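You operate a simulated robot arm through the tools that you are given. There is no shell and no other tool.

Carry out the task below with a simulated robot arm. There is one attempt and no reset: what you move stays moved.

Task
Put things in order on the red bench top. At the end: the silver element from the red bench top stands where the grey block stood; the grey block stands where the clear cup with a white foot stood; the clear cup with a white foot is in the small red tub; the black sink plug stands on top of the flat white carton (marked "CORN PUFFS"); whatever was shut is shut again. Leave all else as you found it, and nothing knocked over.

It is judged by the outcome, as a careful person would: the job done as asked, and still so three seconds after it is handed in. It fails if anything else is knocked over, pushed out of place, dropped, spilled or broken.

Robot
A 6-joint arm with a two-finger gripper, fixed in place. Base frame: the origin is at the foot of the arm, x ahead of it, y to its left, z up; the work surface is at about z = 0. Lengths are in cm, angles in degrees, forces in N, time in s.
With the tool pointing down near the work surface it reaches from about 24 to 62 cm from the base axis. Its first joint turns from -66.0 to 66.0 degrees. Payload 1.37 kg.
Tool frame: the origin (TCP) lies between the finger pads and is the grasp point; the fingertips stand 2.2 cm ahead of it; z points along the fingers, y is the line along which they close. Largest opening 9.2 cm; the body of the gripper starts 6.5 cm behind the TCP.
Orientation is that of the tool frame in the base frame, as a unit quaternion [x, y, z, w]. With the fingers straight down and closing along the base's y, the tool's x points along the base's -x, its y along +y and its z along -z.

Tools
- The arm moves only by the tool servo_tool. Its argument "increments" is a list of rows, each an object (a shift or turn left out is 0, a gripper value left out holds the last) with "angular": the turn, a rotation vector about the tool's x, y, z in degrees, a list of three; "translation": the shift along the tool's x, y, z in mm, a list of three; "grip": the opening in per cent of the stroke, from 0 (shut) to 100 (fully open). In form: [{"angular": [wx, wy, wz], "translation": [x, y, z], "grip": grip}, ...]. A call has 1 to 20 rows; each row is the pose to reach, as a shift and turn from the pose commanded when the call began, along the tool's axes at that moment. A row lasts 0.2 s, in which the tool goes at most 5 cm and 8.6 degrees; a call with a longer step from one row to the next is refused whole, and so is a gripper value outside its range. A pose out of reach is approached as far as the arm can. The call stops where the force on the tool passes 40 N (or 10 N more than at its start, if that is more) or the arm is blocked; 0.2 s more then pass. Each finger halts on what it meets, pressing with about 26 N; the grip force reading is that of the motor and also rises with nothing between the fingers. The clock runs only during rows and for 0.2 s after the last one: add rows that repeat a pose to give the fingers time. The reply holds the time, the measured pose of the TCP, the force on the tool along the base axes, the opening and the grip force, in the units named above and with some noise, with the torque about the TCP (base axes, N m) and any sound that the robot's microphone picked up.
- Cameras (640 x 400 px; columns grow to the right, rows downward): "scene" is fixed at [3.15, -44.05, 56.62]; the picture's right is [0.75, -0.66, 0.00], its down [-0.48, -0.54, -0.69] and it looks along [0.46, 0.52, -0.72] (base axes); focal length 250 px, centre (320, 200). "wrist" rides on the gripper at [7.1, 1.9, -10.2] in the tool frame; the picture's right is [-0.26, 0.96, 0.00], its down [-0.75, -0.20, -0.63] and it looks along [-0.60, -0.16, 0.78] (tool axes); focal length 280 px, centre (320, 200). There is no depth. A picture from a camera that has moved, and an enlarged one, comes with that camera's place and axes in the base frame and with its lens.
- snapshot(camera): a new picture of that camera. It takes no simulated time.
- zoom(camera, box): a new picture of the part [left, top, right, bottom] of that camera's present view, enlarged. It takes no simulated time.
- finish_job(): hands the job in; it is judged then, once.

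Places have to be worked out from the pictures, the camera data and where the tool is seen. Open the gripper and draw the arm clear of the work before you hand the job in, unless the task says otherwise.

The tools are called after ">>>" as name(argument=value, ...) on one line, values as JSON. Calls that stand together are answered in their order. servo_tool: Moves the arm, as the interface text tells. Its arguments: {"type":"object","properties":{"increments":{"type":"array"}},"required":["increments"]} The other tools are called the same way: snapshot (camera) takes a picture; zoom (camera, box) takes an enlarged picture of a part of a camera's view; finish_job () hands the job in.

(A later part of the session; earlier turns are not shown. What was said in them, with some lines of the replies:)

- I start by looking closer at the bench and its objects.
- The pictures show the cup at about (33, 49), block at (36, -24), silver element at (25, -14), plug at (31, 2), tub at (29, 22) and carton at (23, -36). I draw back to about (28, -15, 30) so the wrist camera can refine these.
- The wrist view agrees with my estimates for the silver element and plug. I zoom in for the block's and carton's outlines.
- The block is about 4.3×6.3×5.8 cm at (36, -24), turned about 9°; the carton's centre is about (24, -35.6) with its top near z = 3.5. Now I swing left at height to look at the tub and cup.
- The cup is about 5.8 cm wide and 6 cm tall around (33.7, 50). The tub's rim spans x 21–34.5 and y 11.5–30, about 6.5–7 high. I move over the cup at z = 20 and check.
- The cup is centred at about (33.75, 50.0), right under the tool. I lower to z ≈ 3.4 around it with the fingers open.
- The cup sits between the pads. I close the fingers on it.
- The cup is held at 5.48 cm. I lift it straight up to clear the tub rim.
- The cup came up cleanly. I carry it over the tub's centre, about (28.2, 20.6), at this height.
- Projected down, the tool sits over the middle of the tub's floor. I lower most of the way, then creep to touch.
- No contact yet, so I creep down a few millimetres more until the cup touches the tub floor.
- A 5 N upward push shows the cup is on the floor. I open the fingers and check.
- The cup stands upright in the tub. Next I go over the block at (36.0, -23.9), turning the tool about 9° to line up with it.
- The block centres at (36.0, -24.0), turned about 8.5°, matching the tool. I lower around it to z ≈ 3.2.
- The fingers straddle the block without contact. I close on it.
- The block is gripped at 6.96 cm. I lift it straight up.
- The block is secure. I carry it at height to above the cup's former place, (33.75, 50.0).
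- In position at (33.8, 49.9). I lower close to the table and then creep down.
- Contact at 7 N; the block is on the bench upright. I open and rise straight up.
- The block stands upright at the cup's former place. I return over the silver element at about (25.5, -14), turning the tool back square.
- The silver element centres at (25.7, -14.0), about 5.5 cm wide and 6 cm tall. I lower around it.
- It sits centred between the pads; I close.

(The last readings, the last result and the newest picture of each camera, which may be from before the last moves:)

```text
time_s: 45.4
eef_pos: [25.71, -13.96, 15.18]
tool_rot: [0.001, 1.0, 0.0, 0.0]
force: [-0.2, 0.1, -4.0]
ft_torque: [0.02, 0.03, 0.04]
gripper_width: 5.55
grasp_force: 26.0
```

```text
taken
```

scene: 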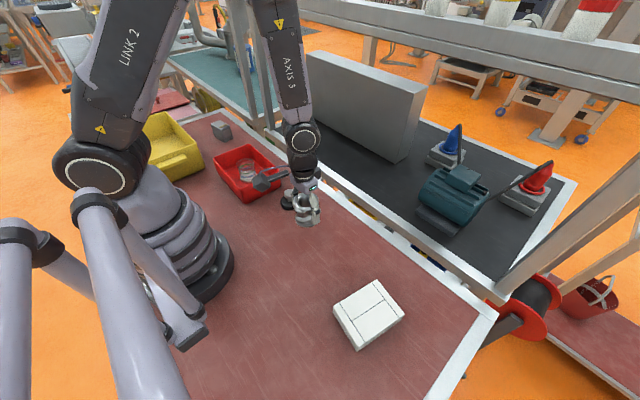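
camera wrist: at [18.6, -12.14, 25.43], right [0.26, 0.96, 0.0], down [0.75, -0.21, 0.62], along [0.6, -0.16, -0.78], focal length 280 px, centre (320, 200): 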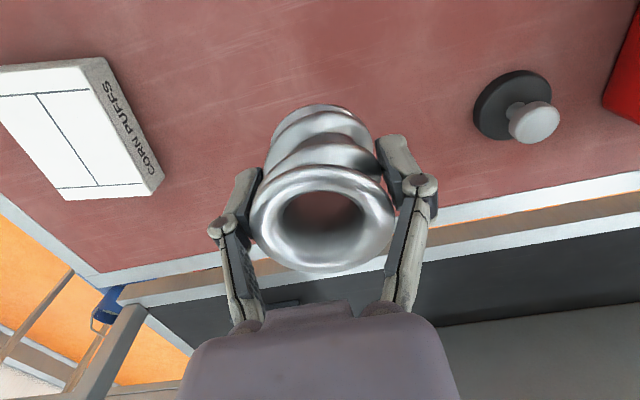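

Held level. I carry it to (36.0, -24.0), where the block stood, and lower to just above the bench.

>>> servo_tool(increments=[{"translation": [-20, -20, 0]}, {"translation": [-45, -44, 0]}, {"translation": [-72, -70, 0]}, {"translation": [-94, -90, 0]}, {"translation": [-103, -99, 0]}, {"translation": [-103, -99, 25]}, {"translation": [-103, -99, 60]}, {"translation": [-103, -99, 90]}, {"translation": [-103, -99, 107]}, {"translation": [-103, -99, 114]}, {"translation": [-103, -99, 114]}])

>>> servo_tool(increments=[{"translation": [0, 0, 1.5]}, {"translation": [0, 0, 3]}, {"translation": [0, 0, 4.5]}, {"translation": [0, 0, 6]}, {"translation": [0, 0, 6]}])

>>> zoom(camera="scene", box=[280, 160, 440, 260])

>>> snapshot(camera="wrist")

```text
time_s: 47.8
eef_pos: [36.12, -23.98, 3.94]
tool_rot: [-0.001, 1.0, 0.0, 0.0]
force: [-0.2, -0.5, -3.3]
ft_torque: [0.01, 0.01, 0.0]
gripper_width: 5.56
grasp_force: 26.0
```

```text
time_s: 49.0
eef_pos: [36.12, -23.96, 3.39]
tool_rot: [0.0, 1.0, 0.0, 0.0]
force: [-5.2, 4.5, 18.3]
ft_torque: [0.13, 0.08, -0.05]
gripper_width: 5.57
grasp_force: 26.2
```

```text
4.00 times, centred on (360, 210) of scene
camera zoom: at [3.15, -44.04, 56.63], right [0.75, -0.66, 0.0], down [-0.48, -0.54, -0.69], along [0.46, 0.52, -0.72], focal length 1001 px, centre (160, 160)
```

zoom: 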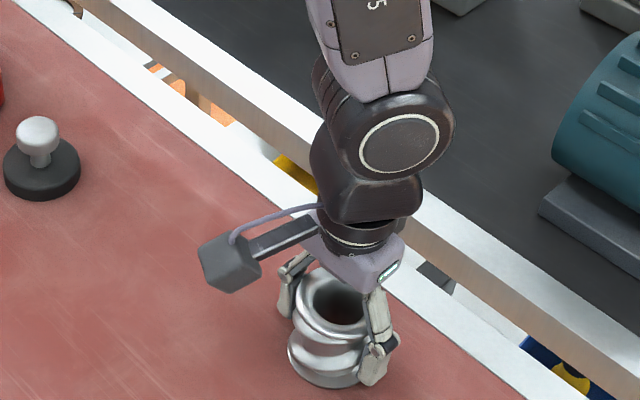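

```text
taken
camera wrist: at [28.91, -22.02, 13.62], right [0.26, 0.96, 0.0], down [0.75, -0.2, 0.63], along [0.6, -0.16, -0.78], focal length 280 px, centre (320, 200)
```

wrist: 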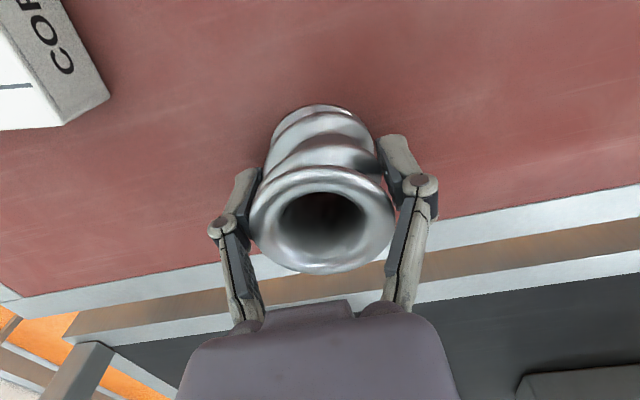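

Firm contact (18 N), so I ease up about 1 mm, then open and rise.

>>> servo_tool(increments=[{"translation": [0, 0, -1]}, {"translation": [0, 0, -1], "grip": 62}, {"translation": [0, 0, -1], "grip": 70}, {"translation": [0, 0, -1], "grip": 80}, {"translation": [0, 0, -1], "grip": 92}, {"translation": [0, 0, -1], "grip": 100}, {"translation": [0, 0, -1], "grip": 100}])

>>> servo_tool(increments=[{"translation": [0, 0, -10]}, {"translation": [0, 0, -35]}, {"translation": [0, 0, -70]}, {"translation": [0, 0, -110]}, {"translation": [0, 0, -145]}, {"translation": [0, 0, -165]}, {"translation": [0, 0, -165]}])

>>> snapshot(camera="wrist")

>>> snapshot(camera="scene")

```text
time_s: 50.6
eef_pos: [35.93, -23.87, 3.46]
tool_rot: [0.0, 1.0, 0.0, 0.0]
force: [-0.1, -0.6, -0.2]
ft_torque: [0.0, 0.0, -0.01]
gripper_width: 9.23
grasp_force: 0.0
```

```text
time_s: 52.2
eef_pos: [36.09, -23.85, 20.1]
tool_rot: [0.0, 1.0, 0.0, -0.001]
force: [0.1, -0.3, 0.5]
ft_torque: [-0.02, -0.04, -0.01]
gripper_width: 9.18
grasp_force: 0.1
```

```text
taken
camera wrist: at [29.05, -21.99, 30.25], right [0.26, 0.96, 0.0], down [0.75, -0.2, 0.63], along [0.6, -0.16, -0.78], focal length 280 px, centre (320, 200)
```

wrist: 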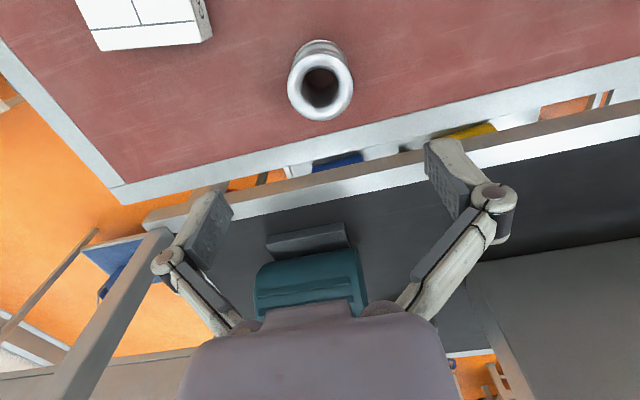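

```text
taken
```

scene: 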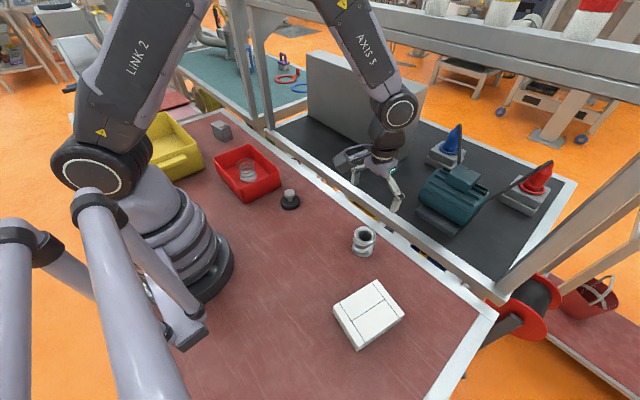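

The silver element stands upright where the block was. Now I go over the plug at about (31.6, 1.8).

>>> servo_tool(increments=[{"translation": [5, 30, 0]}, {"translation": [12, 70, 0]}, {"translation": [19, 112, 0]}, {"translation": [26, 154, 0]}, {"translation": [33, 196, 0]}, {"translation": [40, 235, 0]}, {"translation": [44, 257, 10]}, {"translation": [44, 257, 30]}, {"translation": [44, 257, 30]}])

>>> snapshot(camera="wrist")

>>> zoom(camera="wrist", box=[260, 30, 380, 130])

>>> zoom(camera="scene", box=[250, 170, 330, 220])

```text
time_s: 54.2
eef_pos: [31.46, 1.87, 17.1]
tool_rot: [0.0, 1.0, 0.001, 0.0]
force: [-0.1, 0.0, 0.2]
ft_torque: [0.02, -0.02, 0.01]
gripper_width: 9.19
grasp_force: 0.1
```

```text
taken
camera wrist: at [24.44, 3.75, 27.25], right [0.26, 0.96, 0.0], down [0.75, -0.21, 0.63], along [0.6, -0.16, -0.78], focal length 280 px, centre (320, 200)
```

wrist: 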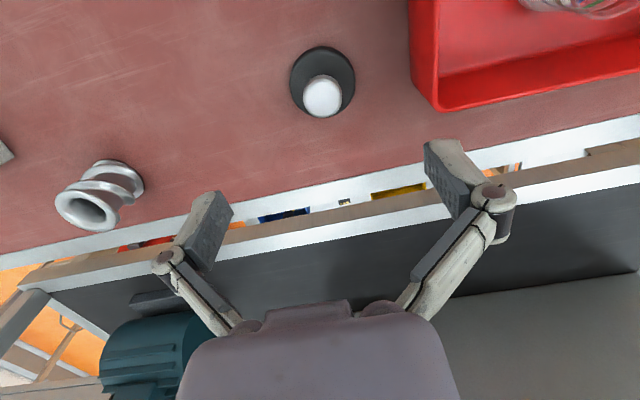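

```text
4.00 times, centred on (320, 80) of wrist
camera zoom: at [24.44, 3.75, 27.25], right [0.26, 0.96, 0.0], down [0.75, -0.21, 0.63], along [0.6, -0.16, -0.78], focal length 1122 px, centre (320, 680)
```

zoom: 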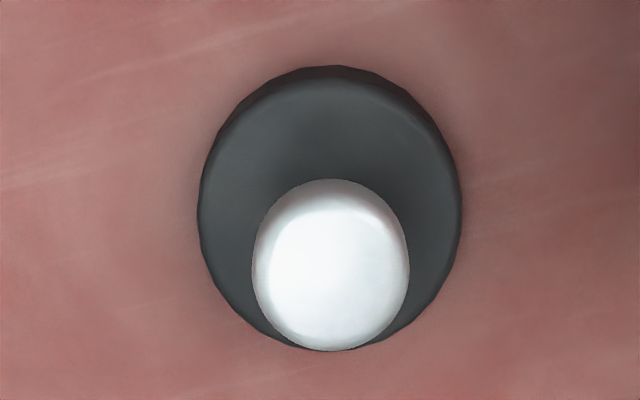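

```text
8.00 times, centred on (290, 195) of scene
camera zoom: at [3.15, -44.05, 56.62], right [0.75, -0.66, 0.0], down [-0.48, -0.54, -0.69], along [0.46, 0.52, -0.72], focal length 2002 px, centre (560, 240)
```

zoom: 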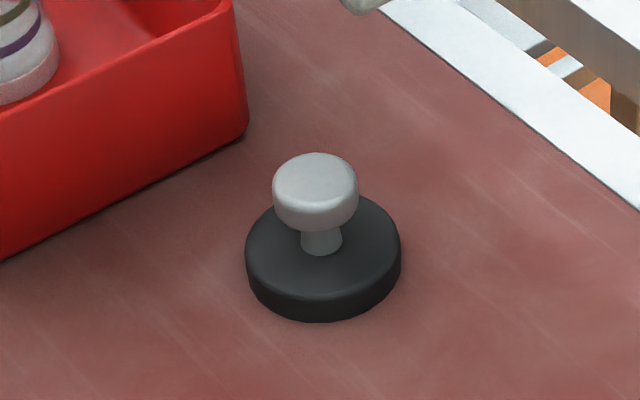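

The plug's centre is about (31.7, 2.0), disc about 5.8 wide and up to 1.5 thick, knob 3.2 wide with its top near 4.6. I lower to z ≈ 4.4, so the fingertips stay above the disc.

>>> servo_tool(increments=[{"translation": [-2, 1.5, 30], "grip": 75}, {"translation": [-2, 1.5, 60]}, {"translation": [-2, 1.5, 90]}, {"translation": [-2, 1.5, 110]}, {"translation": [-2, 1.5, 121]}, {"translation": [-2, 1.5, 126]}, {"translation": [-2, 1.5, 126]}])

>>> snapshot(camera="wrist")

>>> zoom(camera="scene", box=[240, 150, 340, 220])

```text
time_s: 55.8
eef_pos: [31.91, 1.81, 4.29]
tool_rot: [0.001, 1.0, 0.0, 0.0]
force: [0.6, 0.0, -0.5]
ft_torque: [-0.02, -0.01, -0.02]
gripper_width: 6.89
grasp_force: 0.0
```

```text
taken
camera wrist: at [24.64, 3.71, 14.52], right [0.26, 0.96, 0.0], down [0.75, -0.2, 0.63], along [0.6, -0.16, -0.78], focal length 280 px, centre (320, 200)
```

wrist: 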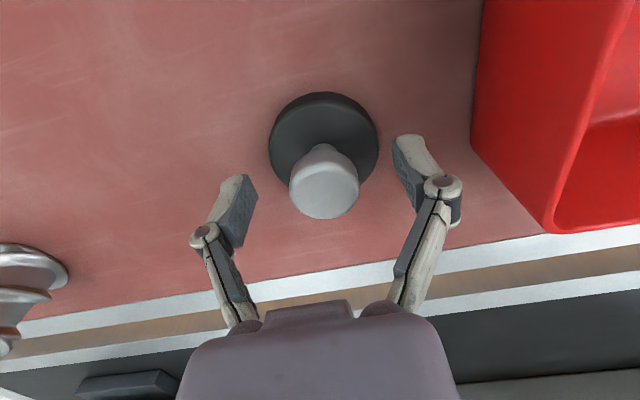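

```text
5.71 times, centred on (290, 185) of scene
camera zoom: at [3.15, -44.05, 56.62], right [0.75, -0.66, 0.0], down [-0.48, -0.54, -0.69], along [0.46, 0.52, -0.72], focal length 1430 px, centre (491, 286)
```

zoom: 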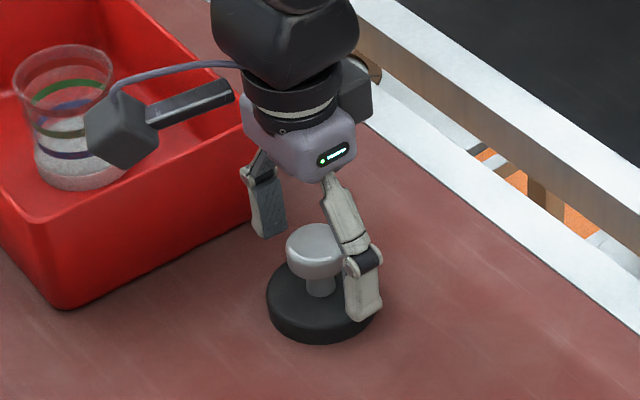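

Aligned with the knob and above the disc. I close on the knob and then lift gently.

>>> servo_tool(increments=[{"grip": 60}, {"grip": 48}, {"grip": 38}, {"grip": 28}, {"grip": 18}, {"grip": 15}, {"grip": 15}])

>>> snapshot(camera="wrist")

```text
time_s: 57.4
eef_pos: [31.63, 1.92, 4.39]
tool_rot: [0.0, 1.0, 0.0, 0.0]
force: [-0.7, 1.4, 8.0]
ft_torque: [-0.02, -0.02, 0.02]
gripper_width: 3.02
grasp_force: 25.7
```

```text
taken
camera wrist: at [24.65, 3.71, 14.55], right [0.26, 0.96, 0.0], down [0.75, -0.2, 0.63], along [0.6, -0.16, -0.78], focal length 280 px, centre (320, 200)
```

wrist: 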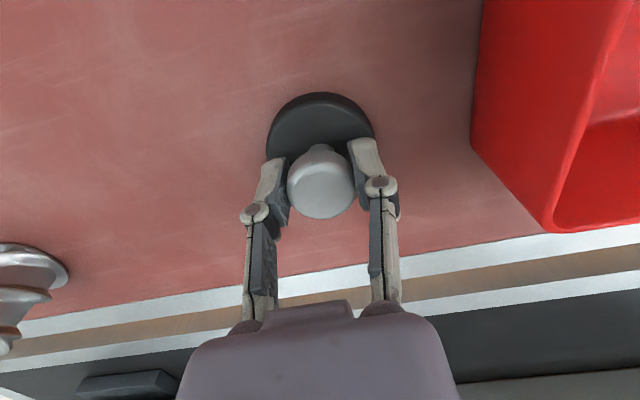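

The knob is held at 3.0 cm. I lift the plug to z ≈ 20.

>>> servo_tool(increments=[{"translation": [0, 0, -5]}, {"translation": [0, 0, -20]}, {"translation": [0, 0, -50]}, {"translation": [0, 0, -85]}, {"translation": [0, 0, -120]}, {"translation": [0, 0, -150]}, {"translation": [0, 0, -160]}, {"translation": [0, 0, -160]}])

>>> snapshot(camera="wrist")

>>> snapshot(camera="scene")

```text
time_s: 59.2
eef_pos: [31.83, 1.83, 20.34]
tool_rot: [0.0, 1.0, 0.0, -0.001]
force: [0.0, -0.4, -0.4]
ft_torque: [0.02, 0.02, 0.01]
gripper_width: 3.0
grasp_force: 26.2
```

```text
taken
camera wrist: at [24.72, 3.73, 30.59], right [0.26, 0.96, 0.0], down [0.75, -0.2, 0.63], along [0.6, -0.16, -0.78], focal length 280 px, centre (320, 200)
```

wrist: 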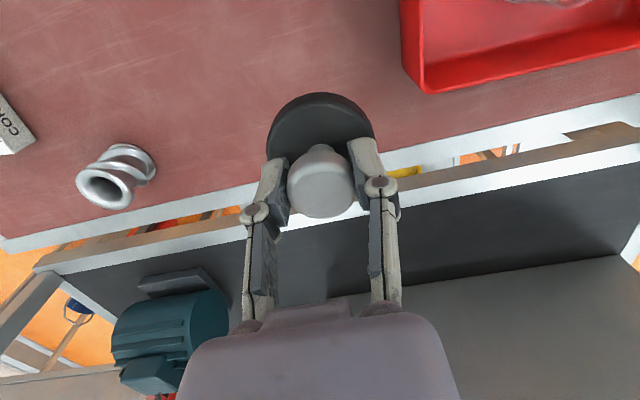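

```text
taken
```

scene: 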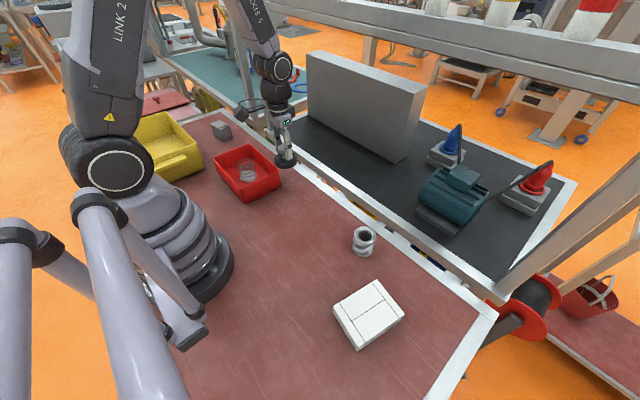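

Plug held level. I carry it to above the carton's centre, about (24, -35.6).

>>> servo_tool(increments=[{"translation": [5, -25, 0]}, {"translation": [12, -58, 0]}, {"translation": [20, -97, 0]}, {"translation": [28, -137, 0]}, {"translation": [37, -177, 0]}, {"translation": [45, -217, 0]}, {"translation": [53, -257, 0]}, {"translation": [61, -297, 0]}, {"translation": [69, -335, 0]}, {"translation": [75, -362, 0]}, {"translation": [77.5, -375, 0]}, {"translation": [77.5, -375, 0]}])

>>> snapshot(camera="wrist")

>>> snapshot(camera="scene")

```text
time_s: 61.8
eef_pos: [23.92, -35.39, 20.25]
tool_rot: [0.0, 1.0, -0.001, 0.0]
force: [0.4, 0.4, -1.1]
ft_torque: [0.02, 0.03, -0.02]
gripper_width: 2.98
grasp_force: 26.0
```

```text
taken
camera wrist: at [16.87, -33.65, 30.54], right [0.26, 0.96, 0.0], down [0.75, -0.2, 0.62], along [0.6, -0.16, -0.78], focal length 280 px, centre (320, 200)
```

wrist: 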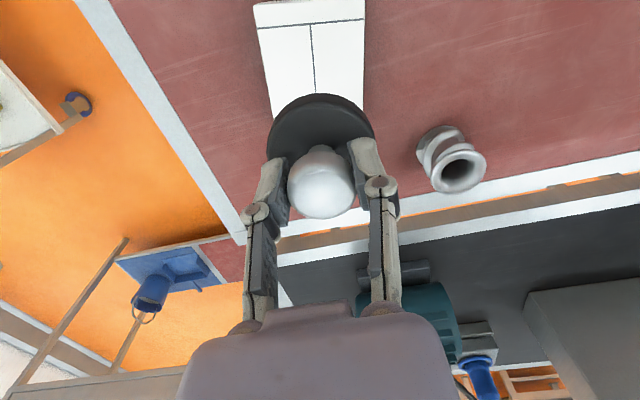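

```text
taken
```

scene: 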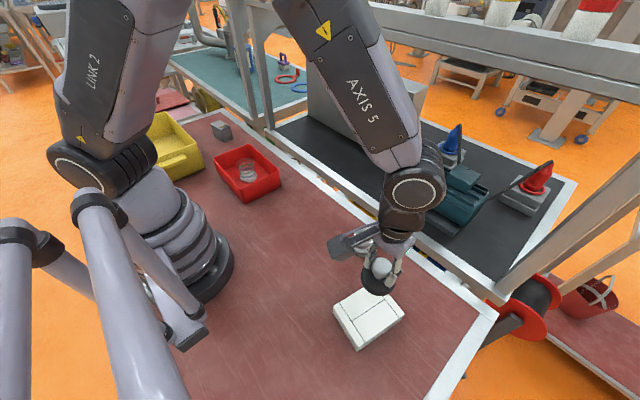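

Projection puts the tool over the middle of the carton. Contact is expected near TCP z ≈ 7.9; I lower to about 8.9, then creep.

>>> servo_tool(increments=[{"translation": [0, 0, 30]}, {"translation": [0, 0, 60]}, {"translation": [0, 0, 85]}, {"translation": [0, 0, 103]}, {"translation": [0, 0, 112]}, {"translation": [0, 0, 115]}, {"translation": [0, 0, 115]}])

>>> servo_tool(increments=[{"translation": [0, 0, 1]}, {"translation": [0, 0, 2]}, {"translation": [0, 0, 3]}, {"translation": [0, 0, 4]}, {"translation": [0, 0, 5]}, {"translation": [0, 0, 5]}])

>>> zoom(camera="scene", box=[300, 240, 460, 360])

>>> snapshot(camera="wrist")

```text
time_s: 63.4
eef_pos: [23.98, -35.67, 9.04]
tool_rot: [-0.001, 1.0, 0.001, 0.0]
force: [0.1, 0.2, -0.7]
ft_torque: [0.0, 0.02, 0.01]
gripper_width: 3.0
grasp_force: 26.3
```

```text
time_s: 64.8
eef_pos: [24.05, -35.6, 8.48]
tool_rot: [0.0, 1.0, 0.0, 0.0]
force: [0.9, 0.2, -0.4]
ft_torque: [0.04, -0.01, -0.02]
gripper_width: 2.99
grasp_force: 26.0
```

```text
3.33 times, centred on (380, 300) of scene
camera zoom: at [3.15, -44.05, 56.62], right [0.75, -0.66, 0.0], down [-0.48, -0.54, -0.69], along [0.46, 0.52, -0.72], focal length 834 px, centre (120, -133)
```

zoom: 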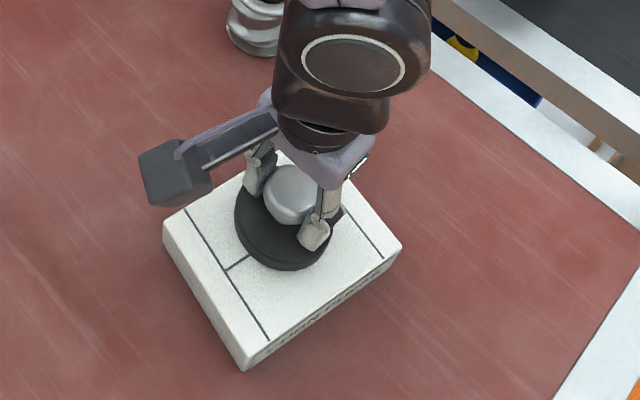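

```text
taken
camera wrist: at [16.89, -33.74, 18.66], right [0.26, 0.96, 0.0], down [0.75, -0.2, 0.63], along [0.6, -0.16, -0.78], focal length 280 px, centre (320, 200)
```

wrist: 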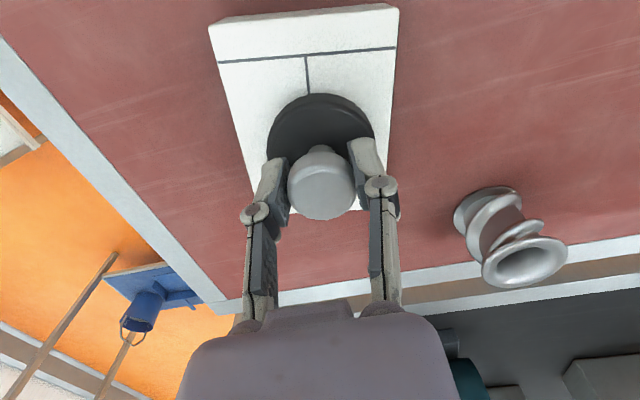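

No contact yet; the plug is centred over the carton. I creep further in millimetre steps.

>>> servo_tool(increments=[{"translation": [0, 0, 1]}, {"translation": [0, 0, 2]}, {"translation": [0, 0, 3]}, {"translation": [0, 0, 3]}])

>>> servo_tool(increments=[{"translation": [0, 0, 1]}, {"translation": [0, 0, 1.5]}, {"translation": [0, 0, 1.5]}])

```text
time_s: 65.8
eef_pos: [23.95, -35.53, 8.13]
tool_rot: [0.0, 1.0, -0.001, 0.0]
force: [-0.4, -0.1, -0.1]
ft_torque: [0.01, 0.01, 0.0]
gripper_width: 3.0
grasp_force: 26.4
```

```text
time_s: 66.6
eef_pos: [24.05, -35.48, 7.99]
tool_rot: [-0.001, 1.0, 0.0, -0.001]
force: [0.2, 0.0, -2.1]
ft_torque: [0.0, -0.02, 0.01]
gripper_width: 3.03
grasp_force: 25.9
```

>>> servo_tool(increments=[{"translation": [0, 0, 1]}, {"translation": [0, 0, 1.5]}, {"translation": [0, 0, 1.5]}])

>>> zoom(camera="scene", box=[330, 260, 430, 340])

```text
time_s: 67.4
eef_pos: [23.98, -35.53, 7.8]
tool_rot: [0.0, 1.0, 0.0, 0.0]
force: [-0.5, 0.2, -1.5]
ft_torque: [0.02, -0.01, -0.01]
gripper_width: 3.01
grasp_force: 26.0
```

```text
5.00 times, centred on (380, 300) of scene
camera zoom: at [3.15, -44.05, 56.62], right [0.75, -0.66, 0.0], down [-0.48, -0.54, -0.69], along [0.46, 0.52, -0.72], focal length 1251 px, centre (20, -300)
```

zoom: 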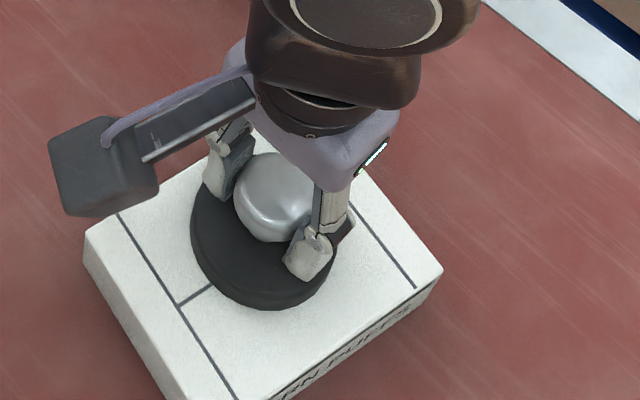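

Still no contact, so I continue the creep.

>>> servo_tool(increments=[{"translation": [0, 0, 1]}, {"translation": [0, 0, 1.5]}, {"translation": [0, 0, 1.5]}])

>>> servo_tool(increments=[{"translation": [0, 0, 0.7]}, {"translation": [0, 0, 1.2]}, {"translation": [0, 0, 1.2]}])

```text
time_s: 68.2
eef_pos: [24.04, -35.51, 7.73]
tool_rot: [0.0, 1.0, 0.0, 0.001]
force: [-2.0, 1.9, 18.9]
ft_torque: [0.13, 0.02, 0.01]
gripper_width: 2.99
grasp_force: 26.4
```

```text
time_s: 69.0
eef_pos: [24.06, -35.69, 7.69]
tool_rot: [0.0, 1.0, -0.002, 0.001]
force: [-1.4, 5.1, 37.3]
ft_torque: [0.08, -0.08, 0.0]
gripper_width: 3.01
grasp_force: 26.2
```

Contact was made and I pressed more than needed (37 N), so I back off about 2 mm to light contact and check before opening.

>>> servo_tool(increments=[{"translation": [0, 0, -1]}, {"translation": [0, 0, -2]}, {"translation": [0, 0, -2]}])

>>> snapshot(camera="wrist")

>>> zoom(camera="scene", box=[300, 240, 460, 360])

```text
time_s: 69.8
eef_pos: [24.05, -35.44, 7.65]
tool_rot: [0.001, 1.0, 0.0, 0.0]
force: [3.3, -5.6, 9.7]
ft_torque: [-0.31, -0.2, -0.06]
gripper_width: 2.97
grasp_force: 25.9
```

```text
taken
camera wrist: at [16.92, -33.66, 17.88], right [0.26, 0.96, 0.0], down [0.75, -0.2, 0.63], along [0.6, -0.17, -0.78], focal length 280 px, centre (320, 200)
```

wrist: 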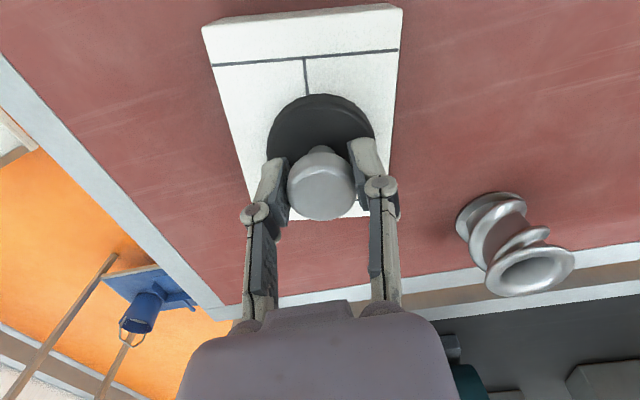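

```text
3.33 times, centred on (380, 300) of scene
camera zoom: at [3.15, -44.04, 56.63], right [0.75, -0.66, 0.0], down [-0.48, -0.54, -0.69], along [0.46, 0.52, -0.72], focal length 834 px, centre (120, -133)
```

zoom: 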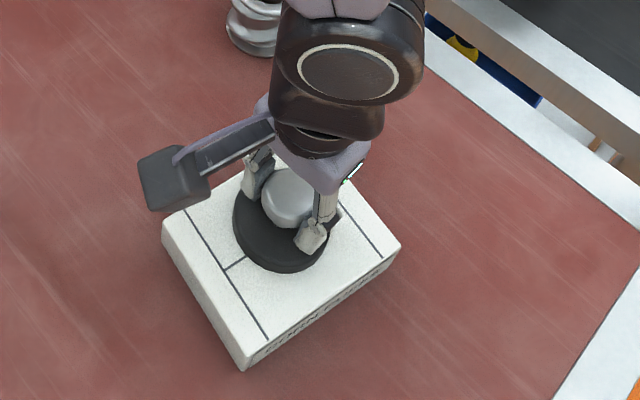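

The carton looks unmoved, with about 10 N of light contact. I open the fingers and rise.

>>> servo_tool(increments=[{"translation": [0, 0, -0.5]}, {"translation": [0, 0, -0.5], "grip": 36}, {"translation": [0, 0, -0.5], "grip": 45}, {"translation": [0, 0, -0.5], "grip": 58}, {"translation": [0, 0, -0.5], "grip": 72}, {"translation": [0, 0, -0.5], "grip": 80}, {"translation": [0, 0, -0.5], "grip": 80}])

>>> servo_tool(increments=[{"translation": [0, 0, -8]}, {"translation": [0, 0, -30]}, {"translation": [0, 0, -65]}, {"translation": [0, 0, -105]}, {"translation": [0, 0, -140]}, {"translation": [0, 0, -160]}, {"translation": [0, 0, -160]}])

>>> snapshot(camera="wrist")

>>> snapshot(camera="scene")

```text
time_s: 71.4
eef_pos: [23.95, -35.46, 7.78]
tool_rot: [0.0, 1.0, 0.0, 0.0]
force: [-0.2, 0.4, 0.2]
ft_torque: [0.02, 0.0, 0.0]
gripper_width: 7.37
grasp_force: 0.1
```

```text
time_s: 73.0
eef_pos: [23.99, -35.45, 23.82]
tool_rot: [0.0, 1.0, 0.0, -0.001]
force: [1.0, -0.3, -0.4]
ft_torque: [-0.01, 0.0, 0.01]
gripper_width: 7.36
grasp_force: 0.0
```

```text
taken
camera wrist: at [16.92, -33.72, 34.05], right [0.26, 0.96, 0.0], down [0.75, -0.2, 0.63], along [0.6, -0.16, -0.78], focal length 280 px, centre (320, 200)
```

wrist: 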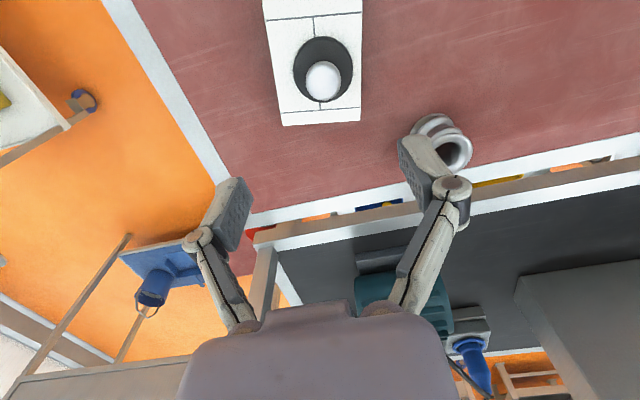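

```text
taken
```

scene: 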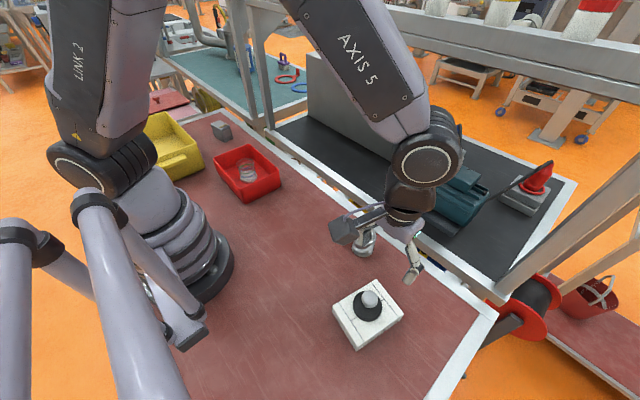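

Everything is in place: the plug stands on the carton and the silver element, block and cup are upright. I draw the arm back to its starting pose, clear of the work, with the gripper open.

>>> servo_tool(increments=[{"translation": [0, 0, -20], "grip": 100}, {"translation": [-15, 20, -42]}, {"translation": [-40, 55, -42]}, {"translation": [-65, 90, -42]}, {"translation": [-90, 125, -42]}, {"translation": [-115, 160, -42]}, {"translation": [-140, 195, -42]}, {"translation": [-165, 230, -42]}, {"translation": [-187, 260, -42]}, {"translation": [-202, 281, -42]}, {"translation": [-202, 281, -42]}, {"translation": [-202, 281, -42]}])

>>> snapshot(camera="scene")

>>> zoom(camera="scene", box=[200, 110, 420, 360])

```text
time_s: 75.6
eef_pos: [44.27, -7.46, 27.97]
tool_rot: [0.0, 1.0, 0.0, 0.0]
force: [0.5, -1.5, -0.3]
ft_torque: [0.02, -0.03, -0.01]
gripper_width: 9.21
grasp_force: 0.0
```

```text
taken
```

scene: 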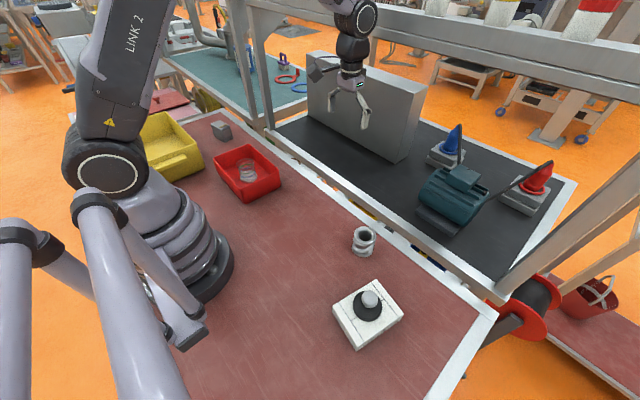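

```text
1.60 times, centred on (310, 235) of scene
camera zoom: at [3.15, -44.05, 56.62], right [0.75, -0.66, 0.0], down [-0.48, -0.54, -0.69], along [0.46, 0.52, -0.72], focal length 400 px, centre (336, 144)
```

zoom: 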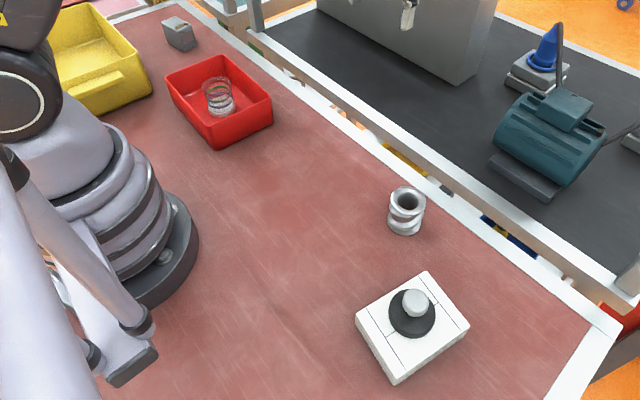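

The final pictures show every item in its place, upright and still, with the arm clear. I hand the job in.

>>> finish_job()

```text
The job is handed in.
```

The bench is set out as you asked, and I have handed the job in. The last pictures before handing in showed everything upright and still:

- **Clear cup with the white foot:** it stands in the small red tub.
- **Grey block:** it stands where the cup was, upright and turned the same way as before.
- **Silver element:** it stands where the block was.
- **Black sink plug:** it stands near the middle of the "CORN PUFFS" carton.

While setting the plug down I pressed on the carton with about 37 N, more than needed, then backed off before letting go. The carton shows no sign of having moved or been dented.

Nothing shut had to be opened, and I did not see anything else disturbed. The gripper is open and the arm is back at its starting pose, clear of the bench.
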